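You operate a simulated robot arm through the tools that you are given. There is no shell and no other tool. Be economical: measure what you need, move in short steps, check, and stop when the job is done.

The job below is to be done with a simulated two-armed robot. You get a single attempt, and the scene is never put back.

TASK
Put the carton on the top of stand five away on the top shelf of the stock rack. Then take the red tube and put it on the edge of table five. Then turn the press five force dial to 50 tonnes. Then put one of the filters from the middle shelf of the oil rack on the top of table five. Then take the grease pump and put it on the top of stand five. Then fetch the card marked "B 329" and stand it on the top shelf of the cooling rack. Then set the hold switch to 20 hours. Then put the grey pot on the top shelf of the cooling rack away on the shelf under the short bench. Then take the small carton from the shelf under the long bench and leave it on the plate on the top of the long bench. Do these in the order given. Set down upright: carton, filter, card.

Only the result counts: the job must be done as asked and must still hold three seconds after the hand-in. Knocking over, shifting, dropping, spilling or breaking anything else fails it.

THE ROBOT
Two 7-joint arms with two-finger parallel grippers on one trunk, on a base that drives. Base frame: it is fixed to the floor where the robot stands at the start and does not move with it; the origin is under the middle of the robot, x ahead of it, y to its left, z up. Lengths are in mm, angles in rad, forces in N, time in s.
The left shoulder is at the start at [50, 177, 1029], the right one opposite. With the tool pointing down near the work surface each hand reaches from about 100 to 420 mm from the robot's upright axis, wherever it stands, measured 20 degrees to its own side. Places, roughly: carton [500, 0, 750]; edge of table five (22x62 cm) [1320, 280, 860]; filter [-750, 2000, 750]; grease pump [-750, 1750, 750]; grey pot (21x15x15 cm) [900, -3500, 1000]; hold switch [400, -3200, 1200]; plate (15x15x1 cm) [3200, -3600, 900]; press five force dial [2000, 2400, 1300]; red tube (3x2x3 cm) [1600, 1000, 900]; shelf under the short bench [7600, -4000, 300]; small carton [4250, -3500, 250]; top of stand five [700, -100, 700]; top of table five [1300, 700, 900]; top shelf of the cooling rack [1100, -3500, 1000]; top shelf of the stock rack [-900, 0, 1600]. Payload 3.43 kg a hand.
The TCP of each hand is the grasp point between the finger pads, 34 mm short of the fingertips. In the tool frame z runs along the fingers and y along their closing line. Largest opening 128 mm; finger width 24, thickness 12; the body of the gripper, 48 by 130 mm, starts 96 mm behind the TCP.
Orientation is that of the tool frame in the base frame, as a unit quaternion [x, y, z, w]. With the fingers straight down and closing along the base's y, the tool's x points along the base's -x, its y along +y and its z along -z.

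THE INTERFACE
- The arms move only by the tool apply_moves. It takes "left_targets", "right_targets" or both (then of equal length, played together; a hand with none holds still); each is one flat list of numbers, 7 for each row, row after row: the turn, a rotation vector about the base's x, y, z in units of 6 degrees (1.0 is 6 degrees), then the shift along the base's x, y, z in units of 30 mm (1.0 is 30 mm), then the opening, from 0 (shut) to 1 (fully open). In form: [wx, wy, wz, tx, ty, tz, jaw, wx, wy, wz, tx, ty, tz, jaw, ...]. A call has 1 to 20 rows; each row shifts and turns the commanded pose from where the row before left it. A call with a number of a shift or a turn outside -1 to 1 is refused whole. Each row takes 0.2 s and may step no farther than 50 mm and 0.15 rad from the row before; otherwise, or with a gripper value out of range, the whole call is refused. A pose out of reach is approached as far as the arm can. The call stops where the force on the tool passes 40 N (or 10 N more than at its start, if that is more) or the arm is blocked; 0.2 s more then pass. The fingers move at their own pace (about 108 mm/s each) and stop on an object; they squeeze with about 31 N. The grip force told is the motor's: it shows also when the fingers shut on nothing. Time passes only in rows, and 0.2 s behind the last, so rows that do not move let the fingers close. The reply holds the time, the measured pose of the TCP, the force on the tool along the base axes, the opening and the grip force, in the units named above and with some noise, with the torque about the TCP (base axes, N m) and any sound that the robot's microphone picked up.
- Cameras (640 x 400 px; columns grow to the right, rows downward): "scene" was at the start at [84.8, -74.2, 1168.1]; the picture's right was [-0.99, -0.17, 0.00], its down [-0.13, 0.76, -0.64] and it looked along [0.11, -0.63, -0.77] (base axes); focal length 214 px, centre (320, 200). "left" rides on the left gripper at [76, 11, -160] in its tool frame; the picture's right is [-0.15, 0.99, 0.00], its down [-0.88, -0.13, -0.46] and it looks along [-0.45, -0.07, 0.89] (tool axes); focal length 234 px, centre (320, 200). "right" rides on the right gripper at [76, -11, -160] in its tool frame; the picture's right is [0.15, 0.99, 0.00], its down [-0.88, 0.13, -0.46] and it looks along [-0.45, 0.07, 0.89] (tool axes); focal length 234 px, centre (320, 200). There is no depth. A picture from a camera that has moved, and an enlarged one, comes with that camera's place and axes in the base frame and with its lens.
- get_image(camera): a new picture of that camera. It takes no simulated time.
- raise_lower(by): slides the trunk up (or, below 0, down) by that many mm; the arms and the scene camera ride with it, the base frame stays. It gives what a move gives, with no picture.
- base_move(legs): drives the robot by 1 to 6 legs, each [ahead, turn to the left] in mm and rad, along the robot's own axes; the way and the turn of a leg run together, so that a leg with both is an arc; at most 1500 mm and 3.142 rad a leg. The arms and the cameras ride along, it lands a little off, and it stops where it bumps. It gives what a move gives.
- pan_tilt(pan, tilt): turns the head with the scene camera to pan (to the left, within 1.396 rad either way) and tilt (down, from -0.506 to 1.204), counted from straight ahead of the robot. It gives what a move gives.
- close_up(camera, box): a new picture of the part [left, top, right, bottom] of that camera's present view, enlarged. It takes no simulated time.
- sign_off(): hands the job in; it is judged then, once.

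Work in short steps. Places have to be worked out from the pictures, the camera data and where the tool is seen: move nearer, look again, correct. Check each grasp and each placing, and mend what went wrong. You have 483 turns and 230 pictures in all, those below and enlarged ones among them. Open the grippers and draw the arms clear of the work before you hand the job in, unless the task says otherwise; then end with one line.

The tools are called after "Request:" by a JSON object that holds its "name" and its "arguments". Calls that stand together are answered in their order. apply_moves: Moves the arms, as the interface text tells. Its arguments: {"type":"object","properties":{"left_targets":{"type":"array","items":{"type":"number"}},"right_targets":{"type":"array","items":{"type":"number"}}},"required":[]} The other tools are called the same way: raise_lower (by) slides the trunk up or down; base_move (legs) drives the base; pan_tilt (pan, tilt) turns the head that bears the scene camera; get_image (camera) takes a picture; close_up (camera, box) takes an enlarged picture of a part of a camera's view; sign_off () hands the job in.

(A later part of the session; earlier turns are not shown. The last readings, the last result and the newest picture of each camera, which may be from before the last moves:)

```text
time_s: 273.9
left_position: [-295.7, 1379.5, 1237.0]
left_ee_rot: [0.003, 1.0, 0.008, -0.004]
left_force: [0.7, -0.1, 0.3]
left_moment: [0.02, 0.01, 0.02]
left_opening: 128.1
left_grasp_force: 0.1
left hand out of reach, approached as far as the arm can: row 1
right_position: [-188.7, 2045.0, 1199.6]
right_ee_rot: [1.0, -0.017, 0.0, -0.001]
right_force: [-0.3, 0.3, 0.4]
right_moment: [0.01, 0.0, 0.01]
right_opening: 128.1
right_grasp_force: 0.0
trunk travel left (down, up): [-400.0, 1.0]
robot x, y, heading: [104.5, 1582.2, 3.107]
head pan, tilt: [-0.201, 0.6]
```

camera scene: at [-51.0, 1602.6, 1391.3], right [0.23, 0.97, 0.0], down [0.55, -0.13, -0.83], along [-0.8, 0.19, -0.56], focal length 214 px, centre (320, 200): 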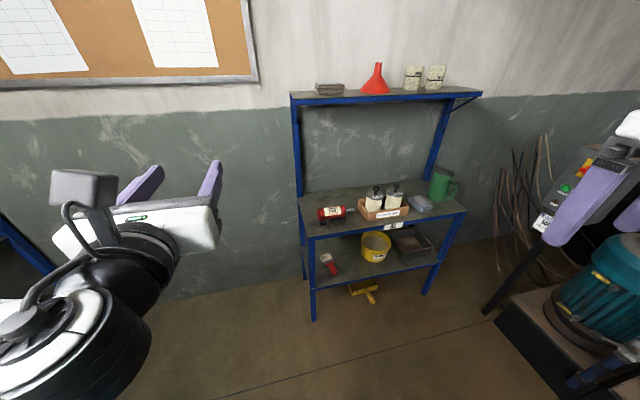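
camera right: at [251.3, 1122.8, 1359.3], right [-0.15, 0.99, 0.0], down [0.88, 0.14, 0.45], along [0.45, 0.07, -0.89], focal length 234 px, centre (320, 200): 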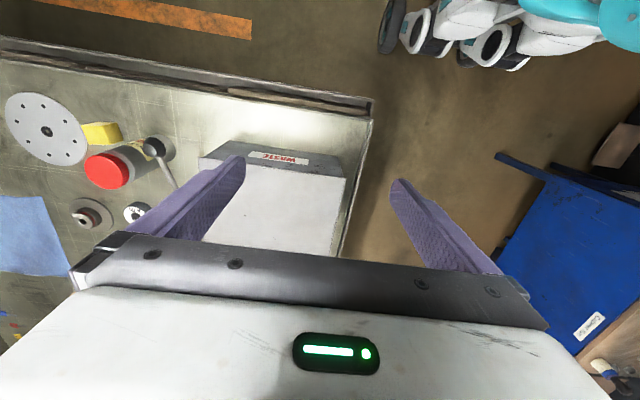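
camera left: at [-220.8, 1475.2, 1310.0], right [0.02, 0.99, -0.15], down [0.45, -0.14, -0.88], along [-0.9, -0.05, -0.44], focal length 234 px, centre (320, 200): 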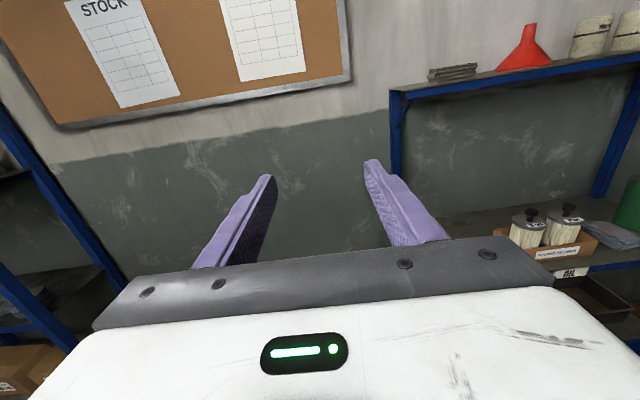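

I pull the left hand in another 90 mm, then drive an S-curve toward the rack.

Request:
{"name": "apply_moves", "arguments": {"left_targets": [0, 0, 0, 0.75, 0, 0, 1, 0, 0, 0, 0.75, 0, 0, 1, 0, 0, 0, 0.75, 0, 0, 1, 0, 0, 0, 0.75, 0, 0, 1]}}

Request:
{"name": "base_move", "arguments": {"legs": [[230, -0.65], [230, 0.685]]}}

Request:
{"name": "pan_tilt", "arguments": {"pan": -0.4, "tilt": 0.7}}

Request:
{"name": "get_image", "arguments": {"camera": "scene"}}

Request:
{"name": "get_image", "arguments": {"camera": "right"}}

```text
time_s: 274.9
left_position: [-205.5, 1380.9, 1236.7]
left_ee_rot: [0.003, 1.0, 0.009, -0.004]
left_force: [-0.1, 0.4, 0.5]
left_moment: [0.0, 0.06, -0.02]
left_opening: 127.7
left_grasp_force: 0.0
right_position: [-187.8, 2046.4, 1198.5]
right_ee_rot: [1.0, -0.016, 0.001, 0.0]
right_force: [0.0, -0.5, 0.3]
right_moment: [-0.02, -0.01, -0.04]
right_opening: 128.0
right_grasp_force: 0.1
trunk travel left (down, up): [-400.0, 1.0]
robot x, y, heading: [102.3, 1579.7, 3.105]
head pan, tilt: [-0.201, 0.6]
```

```text
time_s: 278.9
left_position: [-619.1, 1519.4, 1235.8]
left_ee_rot: [-0.017, 1.0, 0.009, -0.004]
left_force: [-0.1, 0.6, -0.3]
left_moment: [0.05, 0.01, -0.02]
left_opening: 128.1
left_grasp_force: 0.0
right_position: [-627.7, 2186.5, 1198.9]
right_ee_rot: [1.0, 0.002, 0.001, 0.0]
right_force: [0.4, -1.1, 0.4]
right_moment: [0.03, 0.01, -0.01]
right_opening: 127.9
right_grasp_force: 0.1
trunk travel left (down, up): [-400.0, 1.0]
robot x, y, heading: [-319.3, 1730.1, -3.131]
head pan, tilt: [-0.201, 0.6]
```

```text
time_s: 279.6
left_position: [-618.4, 1519.5, 1237.2]
left_ee_rot: [-0.016, 1.0, 0.009, -0.005]
left_force: [-0.8, 0.5, 0.5]
left_moment: [-0.03, 0.0, 0.01]
left_opening: 128.0
left_grasp_force: 0.0
right_position: [-627.8, 2187.0, 1197.7]
right_ee_rot: [1.0, 0.004, 0.001, 0.0]
right_force: [0.1, -0.3, 1.1]
right_moment: [0.03, 0.01, 0.02]
right_opening: 128.2
right_grasp_force: 0.1
trunk travel left (down, up): [-400.0, 1.0]
robot x, y, heading: [-317.2, 1731.9, -3.133]
head pan, tilt: [-0.4, 0.7]
```

```text
145 pictures are left
camera scene: at [-464.2, 1764.2, 1382.7], right [0.38, 0.92, 0.0], down [0.59, -0.25, -0.77], along [-0.71, 0.29, -0.64], focal length 214 px, centre (320, 200)
```

scene: 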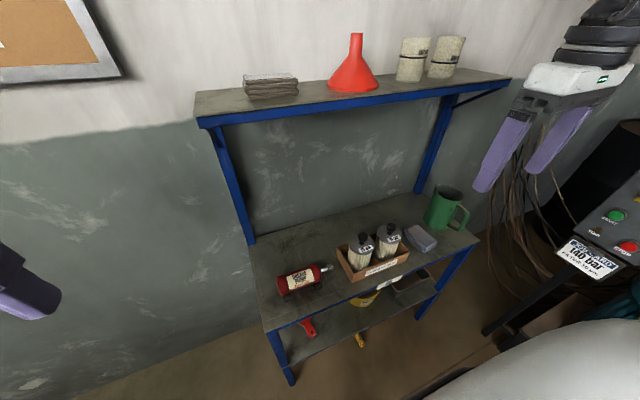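

```text
144 pictures are left
camera right: at [-551.6, 2198.4, 1358.8], right [0.15, -0.99, 0.0], down [-0.88, -0.14, 0.45], along [-0.45, -0.07, -0.89], focal length 234 px, centre (320, 200)
```

right: 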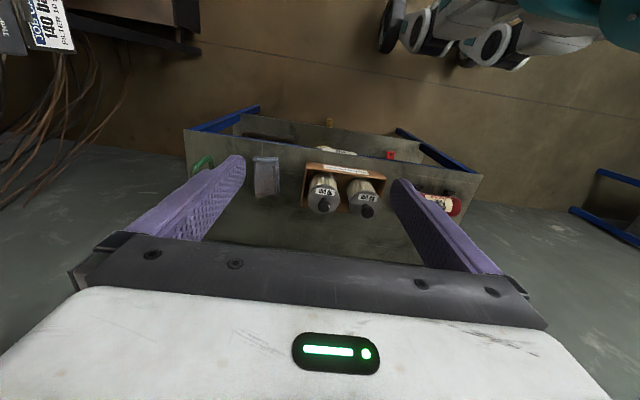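

Filter A's cap is at about [−808, 2040, 839]; the top shelf's front is back at x −950, so a vertical grasp is free. I advance 60 mm and bring the right hand above it, turned 90°.

Request:
{"name": "base_move", "arguments": {"legs": [[60, 0]]}}

Request:
{"name": "apply_moves", "arguments": {"right_targets": [0, 0, 1, -0.27, -0.327, -0.3, 1, 0, 0, 1, -0.27, -0.327, -0.3, 1, 0, 0, 1, -0.27, -0.327, -0.3, 1, 0, 0, 1, -0.27, -0.327, -0.3, 1, 0, 0, 1, -0.27, -0.327, -0.3, 1, 0, 0, 1, -0.27, -0.327, -0.3, 1, 0, 0, 1, -0.27, -0.327, -0.3, 1, 0, 0, 1, -0.27, -0.327, -0.3, 1, 0, 0, 1, -0.27, -0.327, -0.3, 1, 0, 0, 1, -0.27, -0.327, -0.3, 1, 0, 0, 1, -0.27, -0.327, -0.3, 1, 0, 0, 1, -0.27, -0.327, -0.3, 1, 0, 0, 1, -0.27, -0.327, -0.3, 1, 0, 0, 1, -0.27, -0.327, -0.3, 1, 0, 0, 1, -0.27, -0.327, -0.3, 1]}}

Request:
{"name": "get_image", "arguments": {"camera": "right"}}

Request:
{"name": "get_image", "arguments": {"camera": "scene"}}

```text
time_s: 280.6
left_position: [-679.6, 1520.1, 1236.9]
left_ee_rot: [-0.017, 1.0, 0.008, -0.005]
left_force: [-0.7, -0.2, -0.2]
left_moment: [0.04, 0.01, -0.01]
left_opening: 127.8
left_grasp_force: 0.0
right_position: [-689.3, 2186.4, 1199.1]
right_ee_rot: [1.0, 0.004, 0.002, -0.001]
right_force: [-0.5, -0.6, 0.2]
right_moment: [-0.03, 0.0, -0.01]
right_opening: 127.9
right_grasp_force: 0.0
trunk travel left (down, up): [-400.0, 1.0]
robot x, y, heading: [-377.3, 1727.3, -3.134]
head pan, tilt: [-0.4, 0.7]
```

```text
time_s: 283.8
left_position: [-679.4, 1518.5, 1236.3]
left_ee_rot: [-0.017, 1.0, 0.008, -0.004]
left_force: [-0.2, -0.1, -0.8]
left_moment: [0.03, -0.02, -0.01]
left_opening: 128.1
left_grasp_force: 0.0
right_position: [-651.0, 1836.0, 1083.8]
right_ee_rot: [0.705, 0.709, 0.0, -0.003]
right_force: [-0.4, -0.5, -0.5]
right_moment: [0.03, -0.01, -0.01]
right_opening: 128.1
right_grasp_force: 0.1
right hand out of reach, approached as far as the arm can: row 5, 6, 7, 8, 9, 10, 11, 12, 13, 14, 15
trunk travel left (down, up): [-400.0, 1.0]
robot x, y, heading: [-378.2, 1731.3, -3.136]
head pan, tilt: [-0.4, 0.7]
```

```text
143 pictures are left
camera right: at [-660.1, 1911.8, 1242.9], right [0.99, 0.15, 0.0], down [0.14, -0.88, 0.45], along [0.07, -0.45, -0.89], focal length 234 px, centre (320, 200)
```

right: 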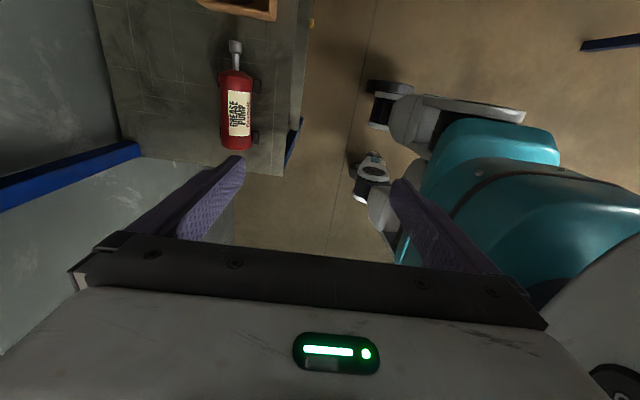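

```text
142 pictures are left
camera scene: at [-525.0, 1763.0, 1382.7], right [0.38, 0.92, 0.0], down [0.6, -0.25, -0.77], along [-0.71, 0.29, -0.64], focal length 214 px, centre (320, 200)
```

scene: 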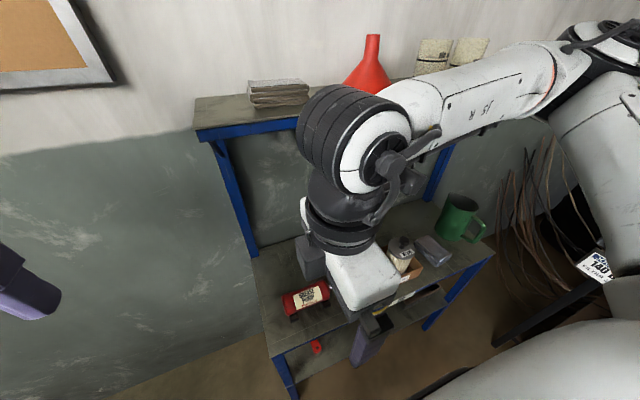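

The +90° turn ran into a joint limit. I turn the hand back (closing along y, there are ~30 mm between filters) while moving above filter A.

Request:
{"name": "apply_moves", "arguments": {"right_targets": [0, 0, -1, -0.35, 0.453, 0, 0.8, 0, 0, -1, -0.35, 0.453, 0, 0.8, 0, 0, -1, -0.35, 0.453, 0, 0.8, 0, 0, -1, -0.35, 0.453, 0, 0.8, 0, 0, -1, -0.35, 0.453, 0, 0.8, 0, 0, -1, -0.35, 0.453, 0, 0.8, 0, 0, -1, -0.35, 0.453, 0, 0.8, 0, 0, -1, -0.35, 0.453, 0, 0.8, 0, 0, -1, -0.35, 0.453, 0, 0.8, 0, 0, -1, -0.35, 0.453, 0, 0.8, 0, 0, -1, -0.35, 0.453, 0, 0.8, 0, 0, -1, -0.35, 0.453, 0, 0.8, 0, 0, -1, -0.35, 0.453, 0, 0.8, 0, 0, -1, -0.35, 0.453, 0, 0.8, 0, 0, -1, -0.35, 0.453, 0, 0.8]}}

Request:
{"name": "get_image", "arguments": {"camera": "right"}}

Request:
{"name": "get_image", "arguments": {"camera": "scene"}}

```text
time_s: 287.0
left_position: [-678.8, 1520.3, 1237.1]
left_ee_rot: [-0.018, 1.0, 0.008, -0.004]
left_force: [0.1, 0.0, 0.6]
left_moment: [-0.01, 0.0, -0.01]
left_opening: 128.1
left_grasp_force: 0.1
right_position: [-809.9, 2043.5, 1081.4]
right_ee_rot: [1.0, 0.002, 0.002, 0.0]
right_force: [0.7, 0.6, -1.0]
right_moment: [-0.01, 0.02, -0.01]
right_opening: 102.4
right_grasp_force: 0.0
trunk travel left (down, up): [-400.0, 1.0]
robot x, y, heading: [-379.2, 1731.6, -3.135]
head pan, tilt: [-0.4, 0.7]
```

```text
141 pictures are left
camera right: at [-732.9, 2054.7, 1241.7], right [0.15, -0.99, 0.0], down [-0.88, -0.14, 0.45], along [-0.45, -0.07, -0.89], focal length 234 px, centre (320, 200)
```

right: 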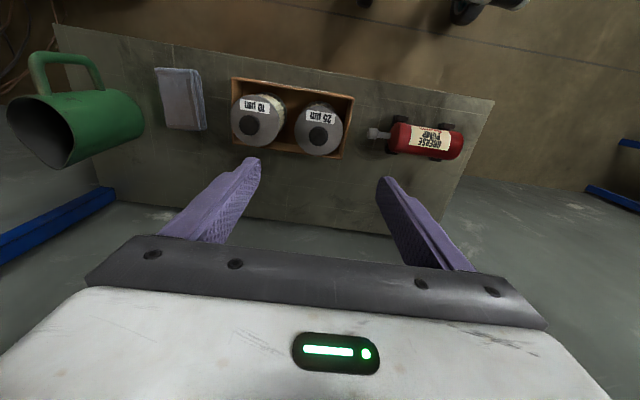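

```text
140 pictures are left
camera scene: at [-525.1, 1763.8, 1382.7], right [0.38, 0.92, 0.0], down [0.6, -0.25, -0.76], along [-0.71, 0.29, -0.64], focal length 214 px, centre (320, 200)
```

scene: 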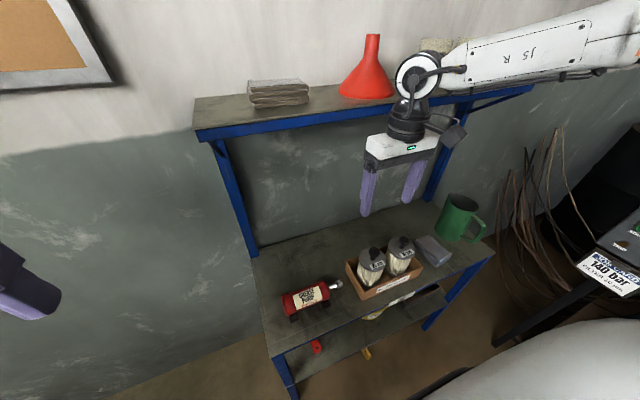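

Filter A (25 µm) cap is at about [−806, 2047, 846]. I look closely at its knob for gripping.

Request:
{"name": "close_up", "arguments": {"camera": "right", "box": [220, 60, 380, 160]}}

Request:
{"name": "close_up", "arguments": {"camera": "scene", "box": [330, 220, 450, 295]}}

```text
4.00 times, centred on (300, 110) of right
camera zoom: at [-732.9, 2054.7, 1241.7], right [0.15, -0.99, 0.0], down [-0.88, -0.14, 0.45], along [-0.45, -0.07, -0.89], focal length 937 px, centre (400, 560)
```

zoom: 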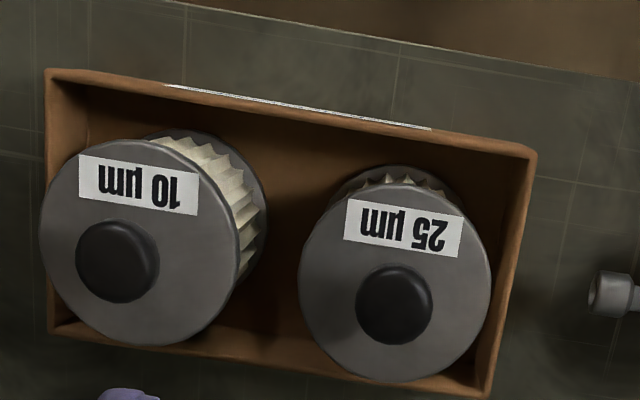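

```text
5.33 times, centred on (390, 258) of scene
camera zoom: at [-525.1, 1763.8, 1382.7], right [0.38, 0.92, 0.0], down [0.6, -0.25, -0.76], along [-0.71, 0.29, -0.64], focal length 1144 px, centre (-53, -107)
```

zoom: 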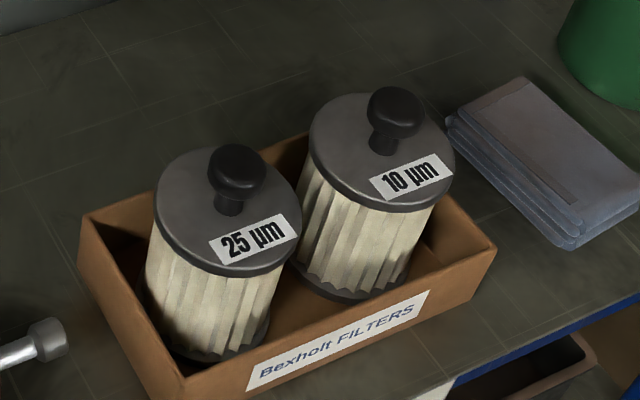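

Ball knob centre at [−809, 2045, 880]. I descend to TCP z≈888 with ~58 mm opening and close on it.

Request:
{"name": "apply_moves", "arguments": {"right_targets": [0, 0, 0, 0, 0.06, -0.92, 0.45, 0, 0, 0, 0, 0, -0.92, 0.45, 0, 0, 0, 0, 0, -0.92, 0.45, 0, 0, 0, 0, 0, -0.92, 0.45, 0, 0, 0, 0, 0, -0.92, 0.45, 0, 0, 0, 0, 0, -0.92, 0.45, 0, 0, 0, 0, 0, -0.92, 0.45]}}

Request:
{"name": "close_up", "arguments": {"camera": "right", "box": [200, 80, 440, 230]}}

Request:
{"name": "close_up", "arguments": {"camera": "scene", "box": [330, 200, 450, 275]}}

```text
time_s: 288.6
left_position: [-679.5, 1519.4, 1237.8]
left_ee_rot: [-0.017, 1.0, 0.009, -0.005]
left_force: [-0.5, -0.4, -0.1]
left_moment: [-0.03, -0.04, -0.02]
left_opening: 128.1
left_grasp_force: 0.1
right_position: [-808.4, 2044.7, 889.0]
right_ee_rot: [1.0, 0.004, 0.001, 0.0]
right_force: [-1.0, -0.2, -0.2]
right_moment: [0.03, 0.03, 0.03]
right_opening: 57.8
right_grasp_force: 0.1
trunk travel left (down, up): [-400.0, 1.0]
robot x, y, heading: [-379.7, 1730.8, -3.132]
head pan, tilt: [-0.4, 0.7]
```

```text
2.67 times, centred on (320, 155) of right
camera zoom: at [-732.6, 2056.5, 1047.9], right [0.15, -0.99, 0.0], down [-0.88, -0.14, 0.45], along [-0.45, -0.07, -0.89], focal length 624 px, centre (320, 320)
```

zoom: 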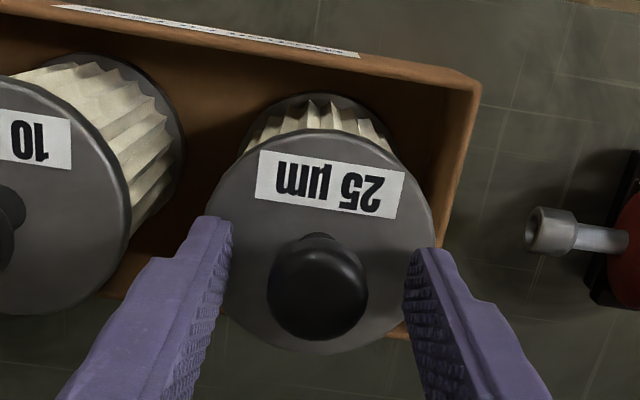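

```text
5.33 times, centred on (390, 238) of scene
camera zoom: at [-525.3, 1763.8, 1382.7], right [0.38, 0.92, 0.0], down [0.6, -0.25, -0.76], along [-0.71, 0.29, -0.64], focal length 1144 px, centre (-53, 0)
```

zoom: 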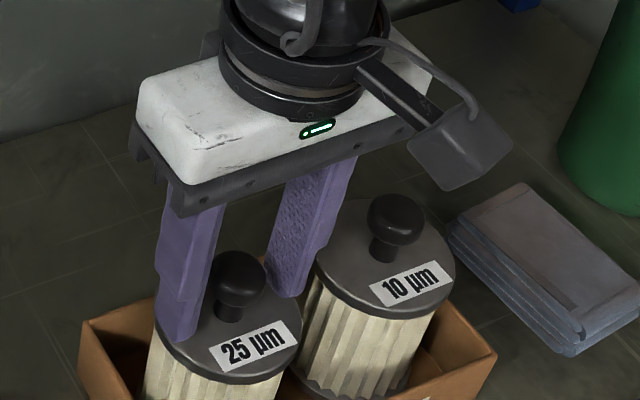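

Ball knob is between the fingers. I close and lift a little to feel the weight.

Request:
{"name": "apply_moves", "arguments": {"right_targets": [0, 0, 0, 0, 0, 0, 0, 0, 0, 0, 0, 0, 0, 0, 0, 0, 0, 0, 0, 0, 0, 0, 0, 0, 0, 0, 0.5, 0, 0, 0, 0, 0, 0, 0.5, 0, 0, 0, 0, 0, 0, 0, 0]}}

Request:
{"name": "get_image", "arguments": {"camera": "right"}}

Request:
{"name": "close_up", "arguments": {"camera": "scene", "box": [330, 200, 450, 275]}}

```text
time_s: 290.0
left_position: [-679.5, 1519.0, 1236.1]
left_ee_rot: [-0.017, 1.0, 0.009, -0.004]
left_force: [-0.5, 1.3, 0.5]
left_moment: [0.0, 0.0, -0.04]
left_opening: 127.9
left_grasp_force: 0.1
right_position: [-807.7, 2043.0, 921.6]
right_ee_rot: [1.0, 0.003, 0.0, -0.001]
right_force: [0.2, 0.0, -2.7]
right_moment: [-0.03, -0.03, -0.02]
right_opening: 29.2
right_grasp_force: 30.8
trunk travel left (down, up): [-400.0, 1.0]
robot x, y, heading: [-376.6, 1728.0, -3.133]
head pan, tilt: [-0.4, 0.7]
```

```text
135 pictures are left
camera right: at [-731.2, 2056.1, 1079.5], right [0.15, -0.99, 0.0], down [-0.88, -0.14, 0.45], along [-0.45, -0.07, -0.89], focal length 234 px, centre (320, 200)
```

right: 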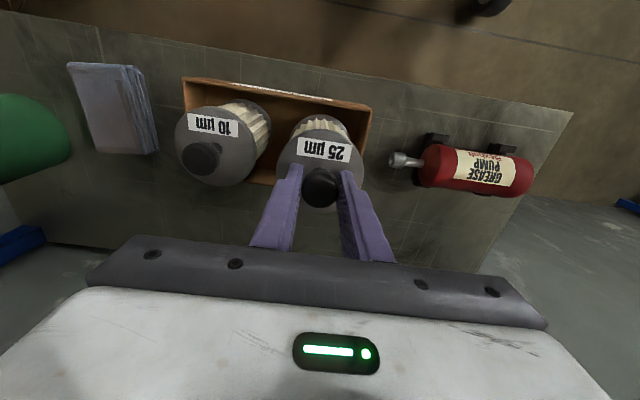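

```text
5.33 times, centred on (390, 238) of scene
camera zoom: at [-525.2, 1763.8, 1382.6], right [0.38, 0.92, 0.0], down [0.6, -0.25, -0.76], along [-0.71, 0.29, -0.64], focal length 1144 px, centre (-53, 0)
```

zoom: 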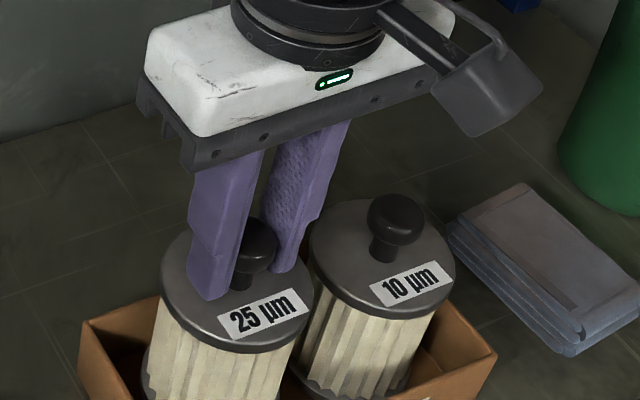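

Held (2.7 N). I lift 200 mm and back away from the rack.

Request:
{"name": "apply_moves", "arguments": {"right_targets": [0, 0, 0, 0, 0, 0.9, 0, 0, 0, 0, 0, 0, 0.9, 0, 0, 0, 0, 0, 0, 0.9, 0, 0, 0, 0, 0, 0, 0.9, 0, 0, 0, 0, 0, 0, 0.9, 0, 0, 0, 0, 0, 0, 0.9, 0, 0, 0, 0, 0, 0, 0.9, 0, 0, 0, 0, 0, 0, 0.9, 0]}}

Request:
{"name": "base_move", "arguments": {"legs": [[-230, -0.6], [-230, 0.6]]}}

Request:
{"name": "get_image", "arguments": {"camera": "scene"}}

```text
time_s: 291.8
left_position: [-678.9, 1519.4, 1236.8]
left_ee_rot: [-0.017, 1.0, 0.008, -0.004]
left_force: [0.0, 0.6, 0.4]
left_moment: [0.02, -0.02, 0.01]
left_opening: 128.3
left_grasp_force: 0.1
right_position: [-806.4, 2044.3, 1134.4]
right_ee_rot: [1.0, 0.004, 0.001, 0.001]
right_force: [-0.2, 0.7, -2.3]
right_moment: [-0.04, 0.0, 0.01]
right_opening: 29.1
right_grasp_force: 31.3
trunk travel left (down, up): [-400.0, 1.0]
robot x, y, heading: [-377.3, 1730.5, -3.133]
head pan, tilt: [-0.4, 0.7]
```

```text
time_s: 295.5
left_position: [-249.8, 1389.5, 1236.1]
left_ee_rot: [-0.02, 1.0, 0.008, -0.004]
left_force: [1.0, 0.2, -0.2]
left_moment: [0.0, 0.01, -0.02]
left_opening: 127.9
left_grasp_force: 0.0
right_position: [-381.0, 1913.2, 1134.6]
right_ee_rot: [1.0, 0.007, 0.0, -0.001]
right_force: [-0.8, -0.4, -1.7]
right_moment: [0.01, 0.02, 0.02]
right_opening: 29.0
right_grasp_force: 31.2
trunk travel left (down, up): [-400.0, 1.0]
robot x, y, heading: [46.1, 1605.7, -3.127]
head pan, tilt: [-0.4, 0.7]
```

```text
133 pictures are left
camera scene: at [-97.6, 1634.1, 1382.7], right [0.38, 0.93, 0.0], down [0.6, -0.24, -0.77], along [-0.71, 0.29, -0.64], focal length 214 px, centre (320, 200)
```

scene: 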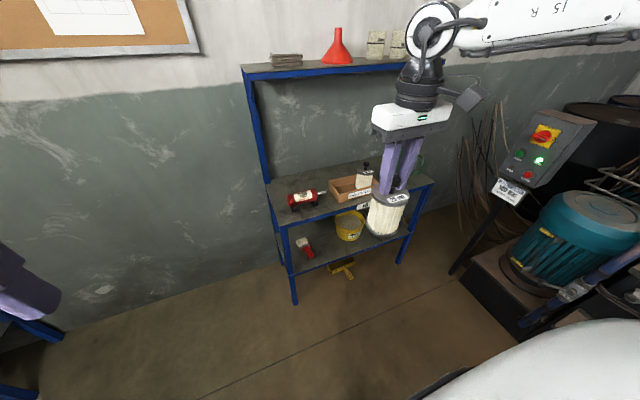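

Still held. I raise the filter for clearance over the table, then turn around to face +x.

Request:
{"name": "apply_moves", "arguments": {"right_targets": [0, 0, 0, 0, 0, 0.9, 0, 0, 0, 0, 0, 0, 0.9, 0, 0, 0, 0, 0, 0, 0.9, 0, 0, 0, 0, 0, 0, 0.9, 0, 0, 0, 0, 0, 0, 0.9, 0, 0, 0, 0, 0, 0, 0.9, 0]}}

Request:
{"name": "base_move", "arguments": {"legs": [[0, -1.578], [0, -1.578]]}}

Request:
{"name": "pan_tilt", "arguments": {"pan": -0.3, "tilt": 0.4}}

Request:
{"name": "get_image", "arguments": {"camera": "scene"}}

```text
time_s: 296.9
left_position: [-250.4, 1388.3, 1238.0]
left_ee_rot: [-0.02, 1.0, 0.009, -0.005]
left_force: [-0.2, -0.8, 0.1]
left_moment: [-0.01, 0.0, 0.01]
left_opening: 128.1
left_grasp_force: 0.0
right_position: [-382.5, 1913.2, 1297.6]
right_ee_rot: [1.0, 0.006, 0.001, 0.001]
right_force: [0.0, 0.3, -2.6]
right_moment: [-0.03, -0.02, 0.0]
right_opening: 29.4
right_grasp_force: 31.6
trunk travel left (down, up): [-400.0, 1.0]
robot x, y, heading: [47.3, 1597.9, -3.126]
head pan, tilt: [-0.4, 0.7]
```

```text
time_s: 305.0
left_position: [348.8, 1812.2, 1236.5]
left_ee_rot: [1.0, 0.018, 0.004, 0.009]
left_force: [-0.4, 0.1, -0.3]
left_moment: [-0.03, 0.01, -0.01]
left_opening: 128.2
left_grasp_force: 0.1
right_position: [478.5, 1287.0, 1295.5]
right_ee_rot: [-0.003, 1.0, 0.0, -0.001]
right_force: [-0.3, -0.3, -1.9]
right_moment: [0.02, -0.01, 0.01]
right_opening: 29.2
right_grasp_force: 31.4
trunk travel left (down, up): [-400.0, 1.0]
robot x, y, heading: [48.2, 1602.6, 0.006]
head pan, tilt: [-0.4, 0.7]
```

```text
time_s: 305.8
left_position: [351.0, 1812.7, 1235.9]
left_ee_rot: [1.0, 0.017, 0.005, 0.009]
left_force: [0.0, -0.1, -0.7]
left_moment: [-0.03, 0.0, 0.0]
left_opening: 128.1
left_grasp_force: 0.1
right_position: [478.8, 1287.4, 1296.6]
right_ee_rot: [-0.003, 1.0, 0.0, -0.001]
right_force: [0.2, -1.1, -1.8]
right_moment: [0.02, -0.02, 0.04]
right_opening: 29.1
right_grasp_force: 31.2
trunk travel left (down, up): [-400.0, 1.0]
robot x, y, heading: [52.2, 1601.7, 0.006]
head pan, tilt: [-0.3, 0.4]
```

```text
132 pictures are left
camera scene: at [209.8, 1576.7, 1409.5], right [-0.29, -0.96, 0.0], down [-0.37, 0.11, -0.92], along [0.88, -0.27, -0.39], focal length 214 px, centre (320, 200)
```

scene: 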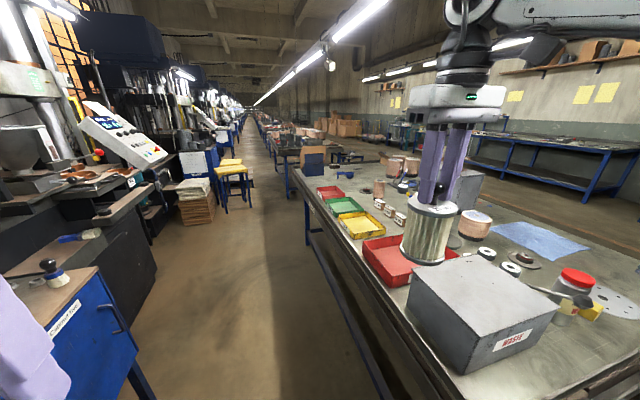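

Clear. I drive to x≈1985 and turn right to face the table.

Request:
{"name": "base_move", "arguments": {"legs": [[1500, -0.006], [435, 0], [0, -1.571]]}}

Request:
{"name": "pan_tilt", "arguments": {"pan": -0.4, "tilt": 0.7}}

Request:
{"name": "get_image", "arguments": {"camera": "scene"}}

Request:
{"name": "get_image", "arguments": {"camera": "right"}}

```text
time_s: 319.1
left_position: [2162.3, 1311.7, 1236.7]
left_ee_rot: [0.721, -0.693, -0.003, 0.009]
left_force: [-0.1, -0.5, 0.2]
left_moment: [0.01, 0.0, 0.02]
left_opening: 128.0
left_grasp_force: 0.1
right_position: [1637.1, 1179.8, 1296.0]
right_ee_rot: [0.701, 0.713, 0.001, 0.0]
right_force: [-0.5, 0.0, -2.9]
right_moment: [-0.01, -0.03, -0.06]
right_opening: 28.9
right_grasp_force: 30.9
trunk travel left (down, up): [-400.0, 1.0]
robot x, y, heading: [1948.2, 1614.2, -1.554]
head pan, tilt: [-0.3, 0.4]
```

```text
time_s: 319.9
left_position: [2163.1, 1312.4, 1236.8]
left_ee_rot: [0.721, -0.693, -0.002, 0.009]
left_force: [0.1, -0.4, -0.7]
left_moment: [0.0, -0.02, -0.02]
left_opening: 127.9
left_grasp_force: 0.1
right_position: [1638.0, 1180.7, 1296.3]
right_ee_rot: [0.703, 0.711, 0.001, -0.001]
right_force: [-0.7, 0.4, -2.6]
right_moment: [0.0, 0.01, 0.02]
right_opening: 29.4
right_grasp_force: 30.8
trunk travel left (down, up): [-400.0, 1.0]
robot x, y, heading: [1950.2, 1609.9, -1.555]
head pan, tilt: [-0.4, 0.7]
```

```text
131 pictures are left
camera scene: at [1920.2, 1464.0, 1382.7], right [-0.93, 0.38, 0.0], down [0.24, 0.6, -0.77], along [-0.29, -0.71, -0.64], focal length 214 px, centre (320, 200)
```

scene: 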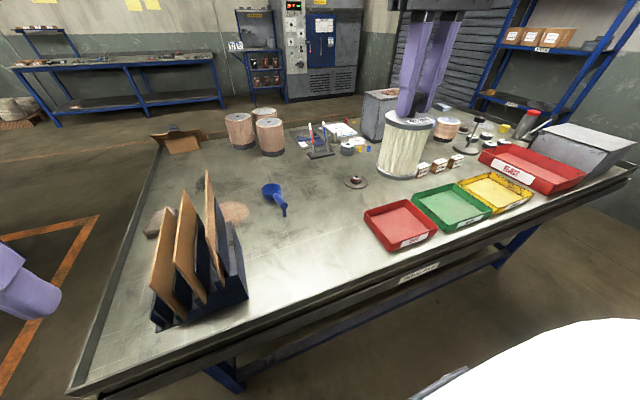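

```text
130 pictures are left
camera right: at [1627.0, 1255.2, 1455.8], right [0.99, 0.16, 0.0], down [0.14, -0.88, 0.45], along [0.07, -0.45, -0.89], focal length 234 px, centre (320, 200)
```

right: 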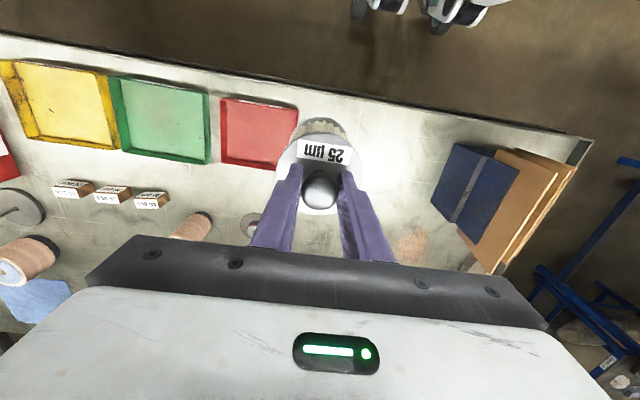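

The free area right of the blue box is around [1730, 1130]. I move the filter over it and lower to TCP z≈1060.

Request:
{"name": "apply_moves", "arguments": {"right_targets": [0, 0, 0, 0.75, -0.5, 0, 0, 0, 0, 0, 0.75, -0.5, 0, 0, 0, 0, 0, 0.75, -0.5, -0.3, 0, 0, 0, 0, 0.75, -0.2, -0.7, 0, 0, 0, 0, 0, 0, -0.98, 0, 0, 0, 0, 0, 0, -0.98, 0, 0, 0, 0, 0, 0, -0.98, 0, 0, 0, 0, 0, 0, -0.98, 0, 0, 0, 0, 0, 0, -0.98, 0, 0, 0, 0, 0, 0, -0.98, 0, 0, 0, 0, 0, 0, -0.9, 0]}}

Request:
{"name": "get_image", "arguments": {"camera": "scene"}}

Request:
{"name": "get_image", "arguments": {"camera": "right"}}

```text
time_s: 322.3
left_position: [2161.3, 1311.7, 1236.9]
left_ee_rot: [0.722, -0.692, -0.003, 0.009]
left_force: [0.6, -0.4, -0.3]
left_moment: [0.02, 0.0, -0.02]
left_opening: 128.1
left_grasp_force: 0.0
right_position: [1729.1, 1127.7, 1064.1]
right_ee_rot: [0.702, 0.712, 0.001, 0.0]
right_force: [-0.1, -0.5, -1.3]
right_moment: [0.04, 0.02, 0.0]
right_opening: 29.3
right_grasp_force: 31.7
trunk travel left (down, up): [-400.0, 1.0]
robot x, y, heading: [1946.3, 1610.9, -1.557]
head pan, tilt: [-0.4, 0.7]
```

```text
129 pictures are left
camera scene: at [1920.0, 1463.7, 1382.6], right [-0.93, 0.38, 0.0], down [0.24, 0.6, -0.76], along [-0.29, -0.71, -0.64], focal length 214 px, centre (320, 200)
```

scene: 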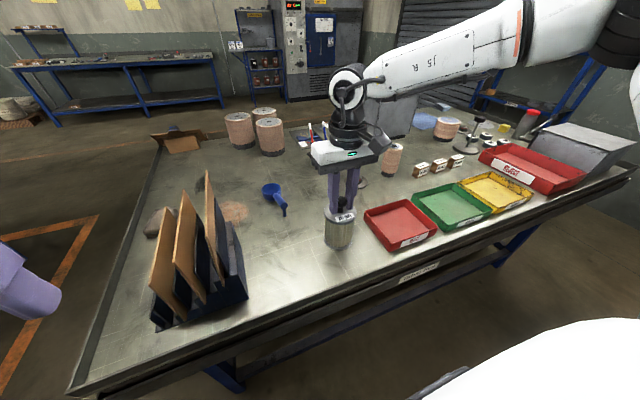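

```text
128 pictures are left
camera right: at [1716.6, 1203.5, 1222.9], right [0.99, 0.16, 0.0], down [0.14, -0.88, 0.45], along [0.07, -0.45, -0.89], focal length 234 px, centre (320, 200)
```

right: 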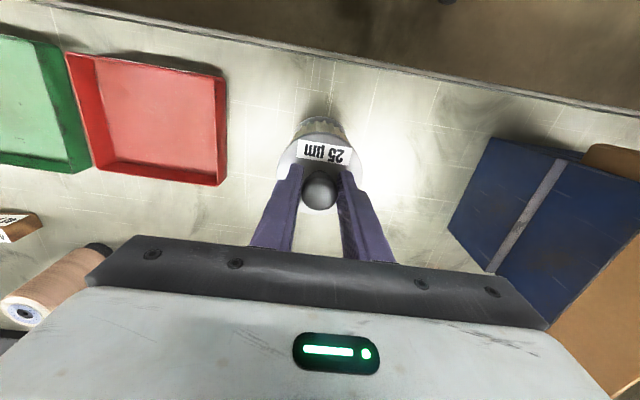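

Position is free. I lower gently toward contact.

Request:
{"name": "apply_moves", "arguments": {"right_targets": [0, 0, 0, 0, 0, -0.3, 0, 0, 0, 0, 0, 0, -0.3, 0, 0, 0, 0, 0, 0, -0.2, 0, 0, 0, 0, 0, 0, -0.1, 0, 0, 0, 0, 0, 0, -0.1, 0, 0, 0, 0, 0, 0, 0, 0]}}

Request:
{"name": "close_up", "arguments": {"camera": "scene", "box": [290, 170, 410, 270]}}

```text
time_s: 323.7
left_position: [2161.4, 1312.4, 1237.0]
left_ee_rot: [0.721, -0.693, -0.004, 0.009]
left_force: [0.4, 0.1, -0.8]
left_moment: [0.01, -0.03, 0.0]
left_opening: 127.8
left_grasp_force: 0.1
right_position: [1729.0, 1129.5, 1032.8]
right_ee_rot: [0.703, 0.712, 0.0, -0.001]
right_force: [-0.4, 0.5, -2.3]
right_moment: [0.04, -0.02, -0.01]
right_opening: 29.2
right_grasp_force: 30.7
trunk travel left (down, up): [-400.0, 1.0]
robot x, y, heading: [1950.1, 1609.9, -1.555]
head pan, tilt: [-0.4, 0.7]
```

```text
4.00 times, centred on (350, 220) of scene
camera zoom: at [1920.2, 1464.0, 1382.7], right [-0.93, 0.38, 0.0], down [0.24, 0.6, -0.76], along [-0.29, -0.71, -0.64], focal length 858 px, centre (200, 120)
```

zoom: 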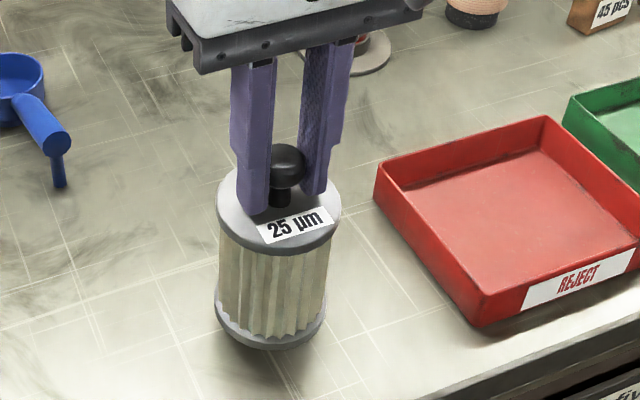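

Close to the surface; I continue down in 3 mm steps.

Request:
{"name": "apply_moves", "arguments": {"right_targets": [0, 0, 0, 0, 0, -0.1, 0, 0, 0, 0, 0, 0, -0.1, 0, 0, 0, 0, 0, 0, -0.1, 0, 0, 0, 0, 0, 0, 0, 0]}}

```text
time_s: 324.7
left_position: [2162.9, 1311.3, 1237.2]
left_ee_rot: [0.721, -0.693, -0.002, 0.009]
left_force: [-0.1, 0.0, -0.2]
left_moment: [0.01, 0.02, -0.01]
left_opening: 128.0
left_grasp_force: 0.1
right_position: [1728.5, 1128.8, 1023.6]
right_ee_rot: [0.702, 0.712, 0.001, -0.001]
right_force: [-0.4, -0.2, -1.9]
right_moment: [0.01, 0.01, -0.03]
right_opening: 29.2
right_grasp_force: 30.9
trunk travel left (down, up): [-400.0, 1.0]
robot x, y, heading: [1952.2, 1609.9, -1.559]
head pan, tilt: [-0.4, 0.7]
```

Request:
{"name": "apply_moves", "arguments": {"right_targets": [0, 0, 0, 0, 0, -0.1, 0, 0, 0, 0, 0, 0, -0.1, 0, 0, 0, 0, 0, 0, 0, 0]}}

Request:
{"name": "close_up", "arguments": {"camera": "scene", "box": [290, 170, 410, 270]}}

```text
time_s: 325.5
left_position: [2162.5, 1312.0, 1236.3]
left_ee_rot: [0.721, -0.692, -0.002, 0.009]
left_force: [-0.5, 0.3, 0.3]
left_moment: [0.0, -0.03, 0.0]
left_opening: 128.0
left_grasp_force: 0.0
right_position: [1728.7, 1127.9, 1018.5]
right_ee_rot: [0.702, 0.712, 0.0, -0.001]
right_force: [0.4, 0.1, -2.1]
right_moment: [0.02, 0.01, -0.02]
right_opening: 29.1
right_grasp_force: 31.1
trunk travel left (down, up): [-400.0, 1.0]
robot x, y, heading: [1948.9, 1613.2, -1.559]
head pan, tilt: [-0.4, 0.7]
```

```text
4.00 times, centred on (350, 220) of scene
camera zoom: at [1920.2, 1464.0, 1382.7], right [-0.93, 0.38, 0.0], down [0.24, 0.6, -0.76], along [-0.29, -0.71, -0.64], focal length 858 px, centre (200, 120)
```

zoom: 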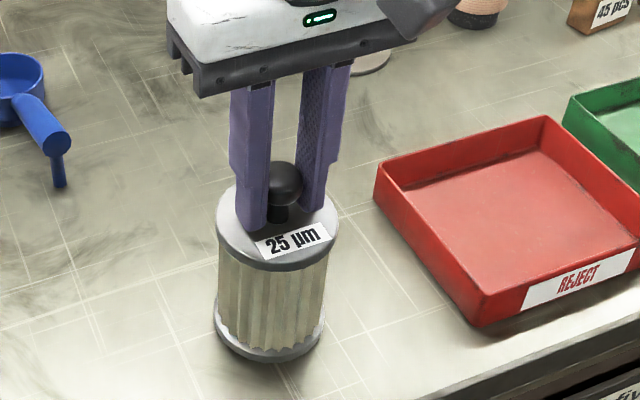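

Roughly 10 mm remains. Continuing.

Request:
{"name": "apply_moves", "arguments": {"right_targets": [0, 0, 0, 0, 0, -0.1, 0, 0, 0, 0, 0, 0, -0.1, 0, 0, 0, 0, 0, 0, -0.07, 0, 0, 0, 0, 0, 0, 0, 0]}}

```text
time_s: 326.5
left_position: [2162.1, 1311.8, 1237.4]
left_ee_rot: [0.721, -0.693, -0.004, 0.009]
left_force: [-0.1, 0.1, 0.8]
left_moment: [-0.01, -0.02, -0.01]
left_opening: 127.8
left_grasp_force: 0.1
right_position: [1728.1, 1129.3, 1010.4]
right_ee_rot: [0.702, 0.712, 0.001, 0.0]
right_force: [0.2, 0.4, -2.1]
right_moment: [0.01, 0.01, -0.01]
right_opening: 29.0
right_grasp_force: 31.5
trunk travel left (down, up): [-400.0, 1.0]
robot x, y, heading: [1950.9, 1611.5, -1.56]
head pan, tilt: [-0.4, 0.7]
```

Request:
{"name": "apply_moves", "arguments": {"right_targets": [0, 0, 0, 0, 0, -0.08, 0, 0, 0, 0, 0, 0, -0.08, 0, 0, 0, 0, 0, 0, -0.08, 0, 0, 0, 0, 0, 0, 0, 0]}}

Request:
{"name": "close_up", "arguments": {"camera": "scene", "box": [290, 170, 410, 270]}}

```text
time_s: 327.5
left_position: [2162.0, 1312.8, 1238.0]
left_ee_rot: [0.721, -0.693, -0.003, 0.01]
left_force: [0.6, -0.5, -0.1]
left_moment: [-0.01, 0.01, -0.01]
left_opening: 128.1
left_grasp_force: 0.0
right_position: [1727.9, 1128.0, 1003.8]
right_ee_rot: [0.702, 0.712, 0.0, -0.001]
right_force: [-3.0, 1.4, 12.0]
right_moment: [0.55, 0.15, 0.08]
right_opening: 29.4
right_grasp_force: 30.6
trunk travel left (down, up): [-400.0, 1.0]
robot x, y, heading: [1949.9, 1608.4, -1.558]
head pan, tilt: [-0.4, 0.7]
```

```text
4.00 times, centred on (350, 220) of scene
camera zoom: at [1920.3, 1465.3, 1383.1], right [-0.93, 0.38, 0.0], down [0.24, 0.6, -0.77], along [-0.29, -0.71, -0.64], focal length 858 px, centre (200, 120)
```

zoom: 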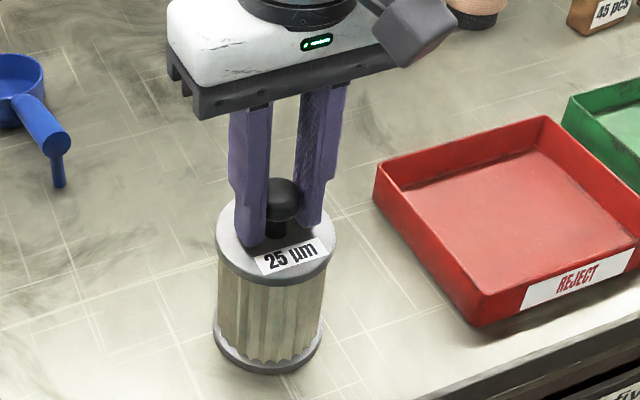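

Contact (12 N up). I relieve 1.5 mm, open, and lift clear.

Request:
{"name": "apply_moves", "arguments": {"right_targets": [0, 0, 0, 0, 0, 0.05, 0, 0, 0, 0, 0, 0, 0, 0.3, 0, 0, 0, 0, 0, 0, 0.45, 0, 0, 0, 0, 0, 0, 0.45, 0, 0, 0, 0, 0, 0.6, 0.45, 0, 0, 0, 0, 0, 1, 0.45, 0, 0, 0, 0, 0, 1, 0.45, 0, 0, 0, 0, 0, 1, 0.45, 0, 0, 0, 0, 0, 1, 0.45, 0, 0, 0, 0, 0, 1, 0.6, 0, 0, 0, 0, 0, 1, 1]}}

Request:
{"name": "get_image", "arguments": {"camera": "scene"}}

```text
time_s: 329.9
left_position: [2162.8, 1312.5, 1236.3]
left_ee_rot: [0.721, -0.692, -0.003, 0.009]
left_force: [-0.1, -0.6, -0.4]
left_moment: [0.03, -0.01, -0.01]
left_opening: 128.0
left_grasp_force: 0.0
right_position: [1729.2, 1129.8, 1202.8]
right_ee_rot: [0.702, 0.712, 0.001, -0.001]
right_force: [-0.2, -0.3, 0.5]
right_moment: [-0.03, 0.01, -0.01]
right_opening: 128.2
right_grasp_force: 0.0
trunk travel left (down, up): [-400.0, 1.0]
robot x, y, heading: [1948.9, 1610.6, -1.556]
head pan, tilt: [-0.4, 0.7]
```

```text
124 pictures are left
camera scene: at [1920.3, 1464.4, 1382.7], right [-0.93, 0.38, 0.0], down [0.24, 0.6, -0.77], along [-0.29, -0.71, -0.64], focal length 214 px, centre (320, 200)
```

scene: 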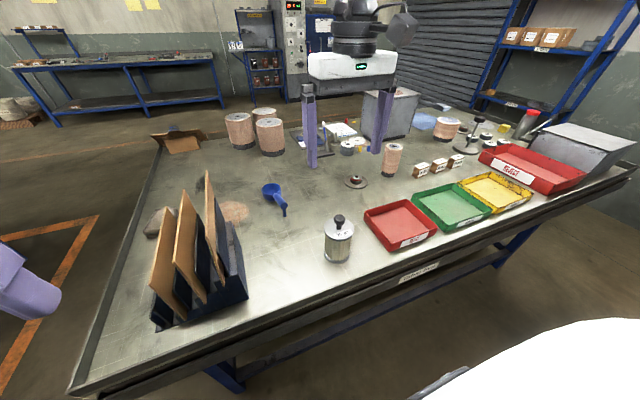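

Filter stands upright. Now the grease pump: I retract the right hand, turn to face +x and reverse to the aisle's end.

Request:
{"name": "apply_moves", "arguments": {"right_targets": [0, 0, 0, -0.4, 0.9, 0.3, 0.5, 0, 0, 0, -0.4, 0.9, 0, 0.5, 0, 0, 0, -0.4, 0.9, 0, 0.5, 0, 0, 0, -0.4, 0.9, 0, 0.5, 0, 0, 0, -0.4, 0.9, 0, 0.5, 0, 0, 0, -0.4, 0.9, 0, 0.5]}}

Request:
{"name": "base_move", "arguments": {"legs": [[0, 1.556], [-1500, 0], [-345, 0]]}}

```text
time_s: 331.3
left_position: [2162.2, 1312.3, 1237.2]
left_ee_rot: [0.722, -0.692, -0.002, 0.009]
left_force: [1.2, 0.6, 0.2]
left_moment: [-0.02, -0.04, 0.0]
left_opening: 128.0
left_grasp_force: 0.1
right_position: [1656.1, 1292.2, 1210.8]
right_ee_rot: [0.702, 0.712, 0.0, 0.0]
right_force: [0.3, 0.6, -0.2]
right_moment: [0.0, -0.02, -0.02]
right_opening: 64.1
right_grasp_force: 0.0
trunk travel left (down, up): [-400.0, 1.0]
robot x, y, heading: [1949.8, 1614.0, -1.555]
head pan, tilt: [-0.4, 0.7]
```

```text
time_s: 344.4
left_position: [399.5, 1815.9, 1236.6]
left_ee_rot: [1.0, 0.017, 0.004, 0.008]
left_force: [0.1, -1.0, 0.3]
left_moment: [0.0, -0.03, -0.02]
left_opening: 128.2
left_grasp_force: 0.0
right_position: [418.4, 1310.9, 1211.7]
right_ee_rot: [-0.004, 1.0, 0.001, -0.001]
right_force: [0.5, -0.1, 0.4]
right_moment: [0.01, -0.02, 0.01]
right_opening: 64.4
right_grasp_force: 0.0
trunk travel left (down, up): [-400.0, 1.0]
robot x, y, heading: [98.8, 1603.8, 0.01]
head pan, tilt: [-0.4, 0.7]
```

I turn left to face −x and S-curve in front of the pump.

Request:
{"name": "base_move", "arguments": {"legs": [[0, 1.571], [0, 1.56], [283, -0.682], [283, 0.682]]}}

Request:
{"name": "pan_tilt", "arguments": {"pan": -0.1, "tilt": 0.85}}

Request:
{"name": "get_image", "arguments": {"camera": "scene"}}

```text
time_s: 356.1
left_position: [-732.7, 1582.4, 1235.7]
left_ee_rot: [-0.011, 1.0, 0.009, -0.005]
left_force: [0.2, -1.6, -0.5]
left_moment: [0.04, -0.04, 0.01]
left_opening: 127.9
left_grasp_force: 0.1
right_position: [-745.8, 2088.5, 1211.4]
right_ee_rot: [1.0, -0.002, 0.0, 0.0]
right_force: [0.1, -0.9, -1.0]
right_moment: [0.0, -0.03, 0.01]
right_opening: 63.8
right_grasp_force: 0.0
trunk travel left (down, up): [-400.0, 1.0]
robot x, y, heading: [-426.6, 1790.4, 3.133]
head pan, tilt: [-0.4, 0.7]
```

```text
time_s: 356.9
left_position: [-732.7, 1583.9, 1236.7]
left_ee_rot: [-0.011, 1.0, 0.009, -0.005]
left_force: [0.9, 0.1, -0.7]
left_moment: [0.01, 0.01, -0.04]
left_opening: 128.0
left_grasp_force: 0.0
right_position: [-744.1, 2088.0, 1210.9]
right_ee_rot: [1.0, -0.001, 0.001, -0.001]
right_force: [0.5, 0.3, -0.4]
right_moment: [-0.01, 0.0, -0.03]
right_opening: 63.8
right_grasp_force: 0.1
trunk travel left (down, up): [-400.0, 1.0]
robot x, y, heading: [-432.6, 1790.8, 3.14]
head pan, tilt: [-0.099, 0.85]
```

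```text
123 pictures are left
camera scene: at [-575.1, 1800.7, 1370.5], right [0.1, 0.99, 0.0], down [0.75, -0.08, -0.66], along [-0.66, 0.07, -0.75], focal length 214 px, centre (320, 200)
```

scene: 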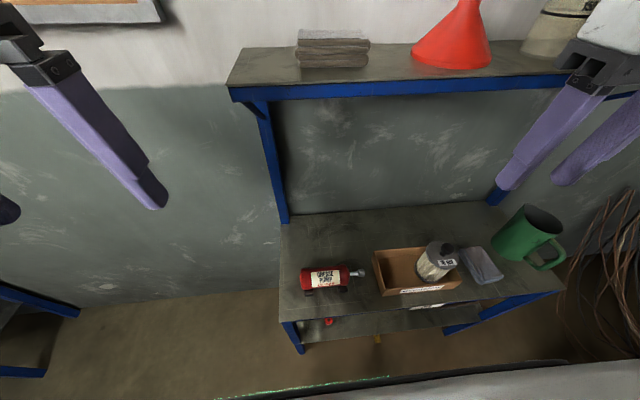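

I bring the left hand above the pump, turned to close along x.

Request:
{"name": "apply_moves", "arguments": {"left_targets": [0, 0, 1, -0.16, 0.54, -0.2, 0.8, 0, 0, 1, -0.16, 0.54, -0.2, 0.8, 0, 0, 1, -0.16, 0.54, -0.2, 0.8, 0, 0, 1, -0.16, 0.54, -0.2, 0.8, 0, 0, 1, -0.16, 0.54, -0.2, 0.8, 0, 0, 1, -0.16, 0.54, -0.2, 0.8, 0, 0, 1, -0.16, 0.54, -0.2, 0.8, 0, 0, 1, -0.16, 0.54, -0.2, 0.8, 0, 0, 1, -0.16, 0.54, -0.2, 0.8, 0, 0, 1, -0.16, 0.54, -0.2, 0.8, 0, 0, 1, -0.16, 0.54, -0.2, 0.8, 0, 0, 1, -0.16, 0.54, -0.2, 0.8, 0, 0, 1, -0.16, 0.54, -0.2, 0.8, 0, 0, 1, -0.16, 0.54, -0.2, 0.8, 0, 0, 1, -0.16, 0.54, -0.2, 0.8]}}

Request:
{"name": "get_image", "arguments": {"camera": "left"}}

Request:
{"name": "get_image", "arguments": {"camera": "scene"}}

```text
time_s: 360.1
left_position: [-804.3, 1826.4, 1145.5]
left_ee_rot: [0.716, -0.698, -0.003, 0.009]
left_force: [0.2, -0.3, -0.2]
left_moment: [-0.01, 0.04, 0.0]
left_opening: 102.2
left_grasp_force: 0.0
right_position: [-746.2, 2089.7, 1210.5]
right_ee_rot: [1.0, -0.002, 0.002, -0.001]
right_force: [0.1, 0.3, -0.6]
right_moment: [-0.01, -0.01, -0.02]
right_opening: 64.0
right_grasp_force: 0.0
trunk travel left (down, up): [-400.0, 1.0]
robot x, y, heading: [-430.9, 1790.9, 3.136]
head pan, tilt: [-0.099, 0.85]
```

```text
122 pictures are left
camera left: at [-810.6, 1751.9, 1305.7], right [-0.99, 0.12, 0.02], down [0.12, 0.89, 0.45], along [0.04, 0.44, -0.9], focal length 234 px, centre (320, 200)
```

left: 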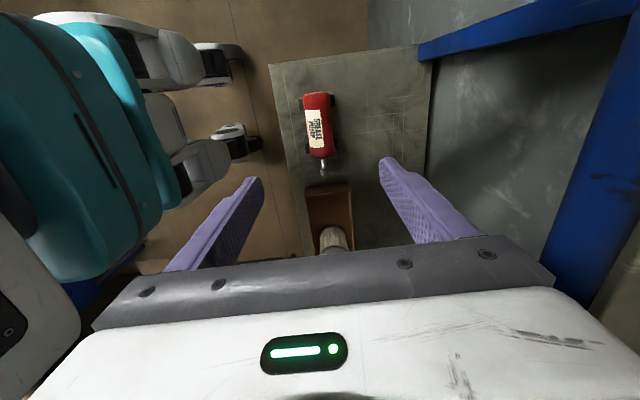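

```text
121 pictures are left
camera scene: at [-575.3, 1801.0, 1370.4], right [0.1, 0.99, 0.0], down [0.75, -0.08, -0.66], along [-0.66, 0.07, -0.75], focal length 214 px, centre (320, 200)
```

scene: 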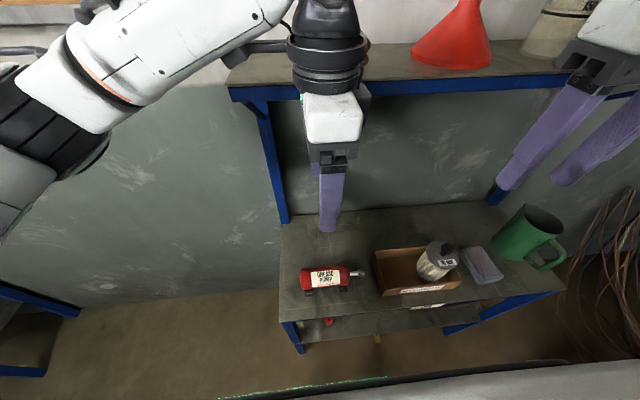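

Pump body centre is about [−806, 1833, 777]. I descend to z≈880 and check alignment.

Request:
{"name": "apply_moves", "arguments": {"left_targets": [0, 0, 0, 0, 0.2, -0.98, 0.8, 0, 0, 0, 0, 0, -0.98, 0.8, 0, 0, 0, 0, 0, -0.98, 0.8, 0, 0, 0, 0, 0, -0.98, 0.8, 0, 0, 0, 0, 0, -0.98, 0.8, 0, 0, 0, 0, 0, -0.98, 0.8, 0, 0, 0, 0, 0, -0.98, 0.8, 0, 0, 0, 0, 0, -0.98, 0.8, 0, 0, 0, 0, 0, -0.98, 0.8]}}

Request:
{"name": "get_image", "arguments": {"camera": "left"}}

Request:
{"name": "close_up", "arguments": {"camera": "scene", "box": [260, 190, 400, 310]}}

```text
time_s: 362.1
left_position: [-805.9, 1832.2, 881.1]
left_ee_rot: [0.715, -0.699, -0.002, 0.009]
left_force: [0.1, -0.2, -0.2]
left_moment: [0.01, 0.02, -0.04]
left_opening: 102.3
left_grasp_force: 0.0
right_position: [-744.0, 2088.9, 1210.4]
right_ee_rot: [1.0, -0.001, 0.001, -0.001]
right_force: [-0.5, 0.0, 0.4]
right_moment: [-0.01, 0.02, 0.0]
right_opening: 63.9
right_grasp_force: 0.0
trunk travel left (down, up): [-400.0, 1.0]
robot x, y, heading: [-429.2, 1792.0, 3.133]
head pan, tilt: [-0.099, 0.85]
```

```text
120 pictures are left
camera left: at [-811.8, 1756.8, 1040.6], right [-0.99, 0.12, 0.02], down [0.12, 0.89, 0.45], along [0.04, 0.44, -0.9], focal length 234 px, centre (320, 200)
```

left: 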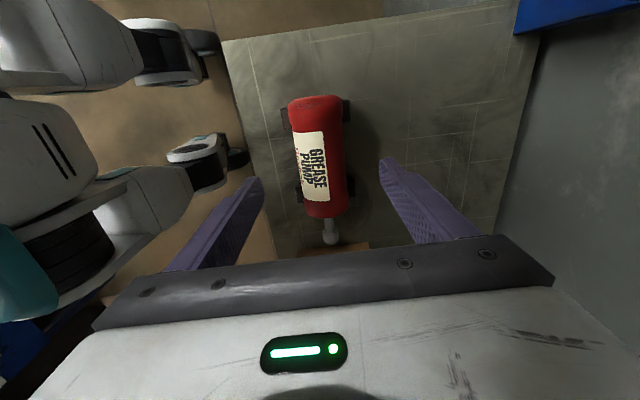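

```text
3.33 times, centred on (330, 250) of scene
camera zoom: at [-575.2, 1800.6, 1370.5], right [0.1, 0.99, 0.0], down [0.75, -0.08, -0.66], along [-0.66, 0.07, -0.75], focal length 715 px, centre (287, 33)
```

zoom: 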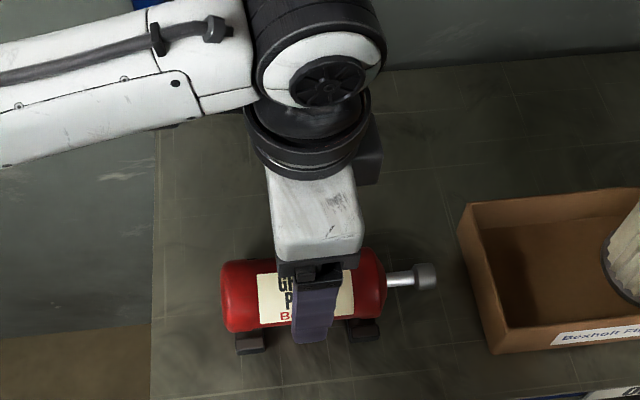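

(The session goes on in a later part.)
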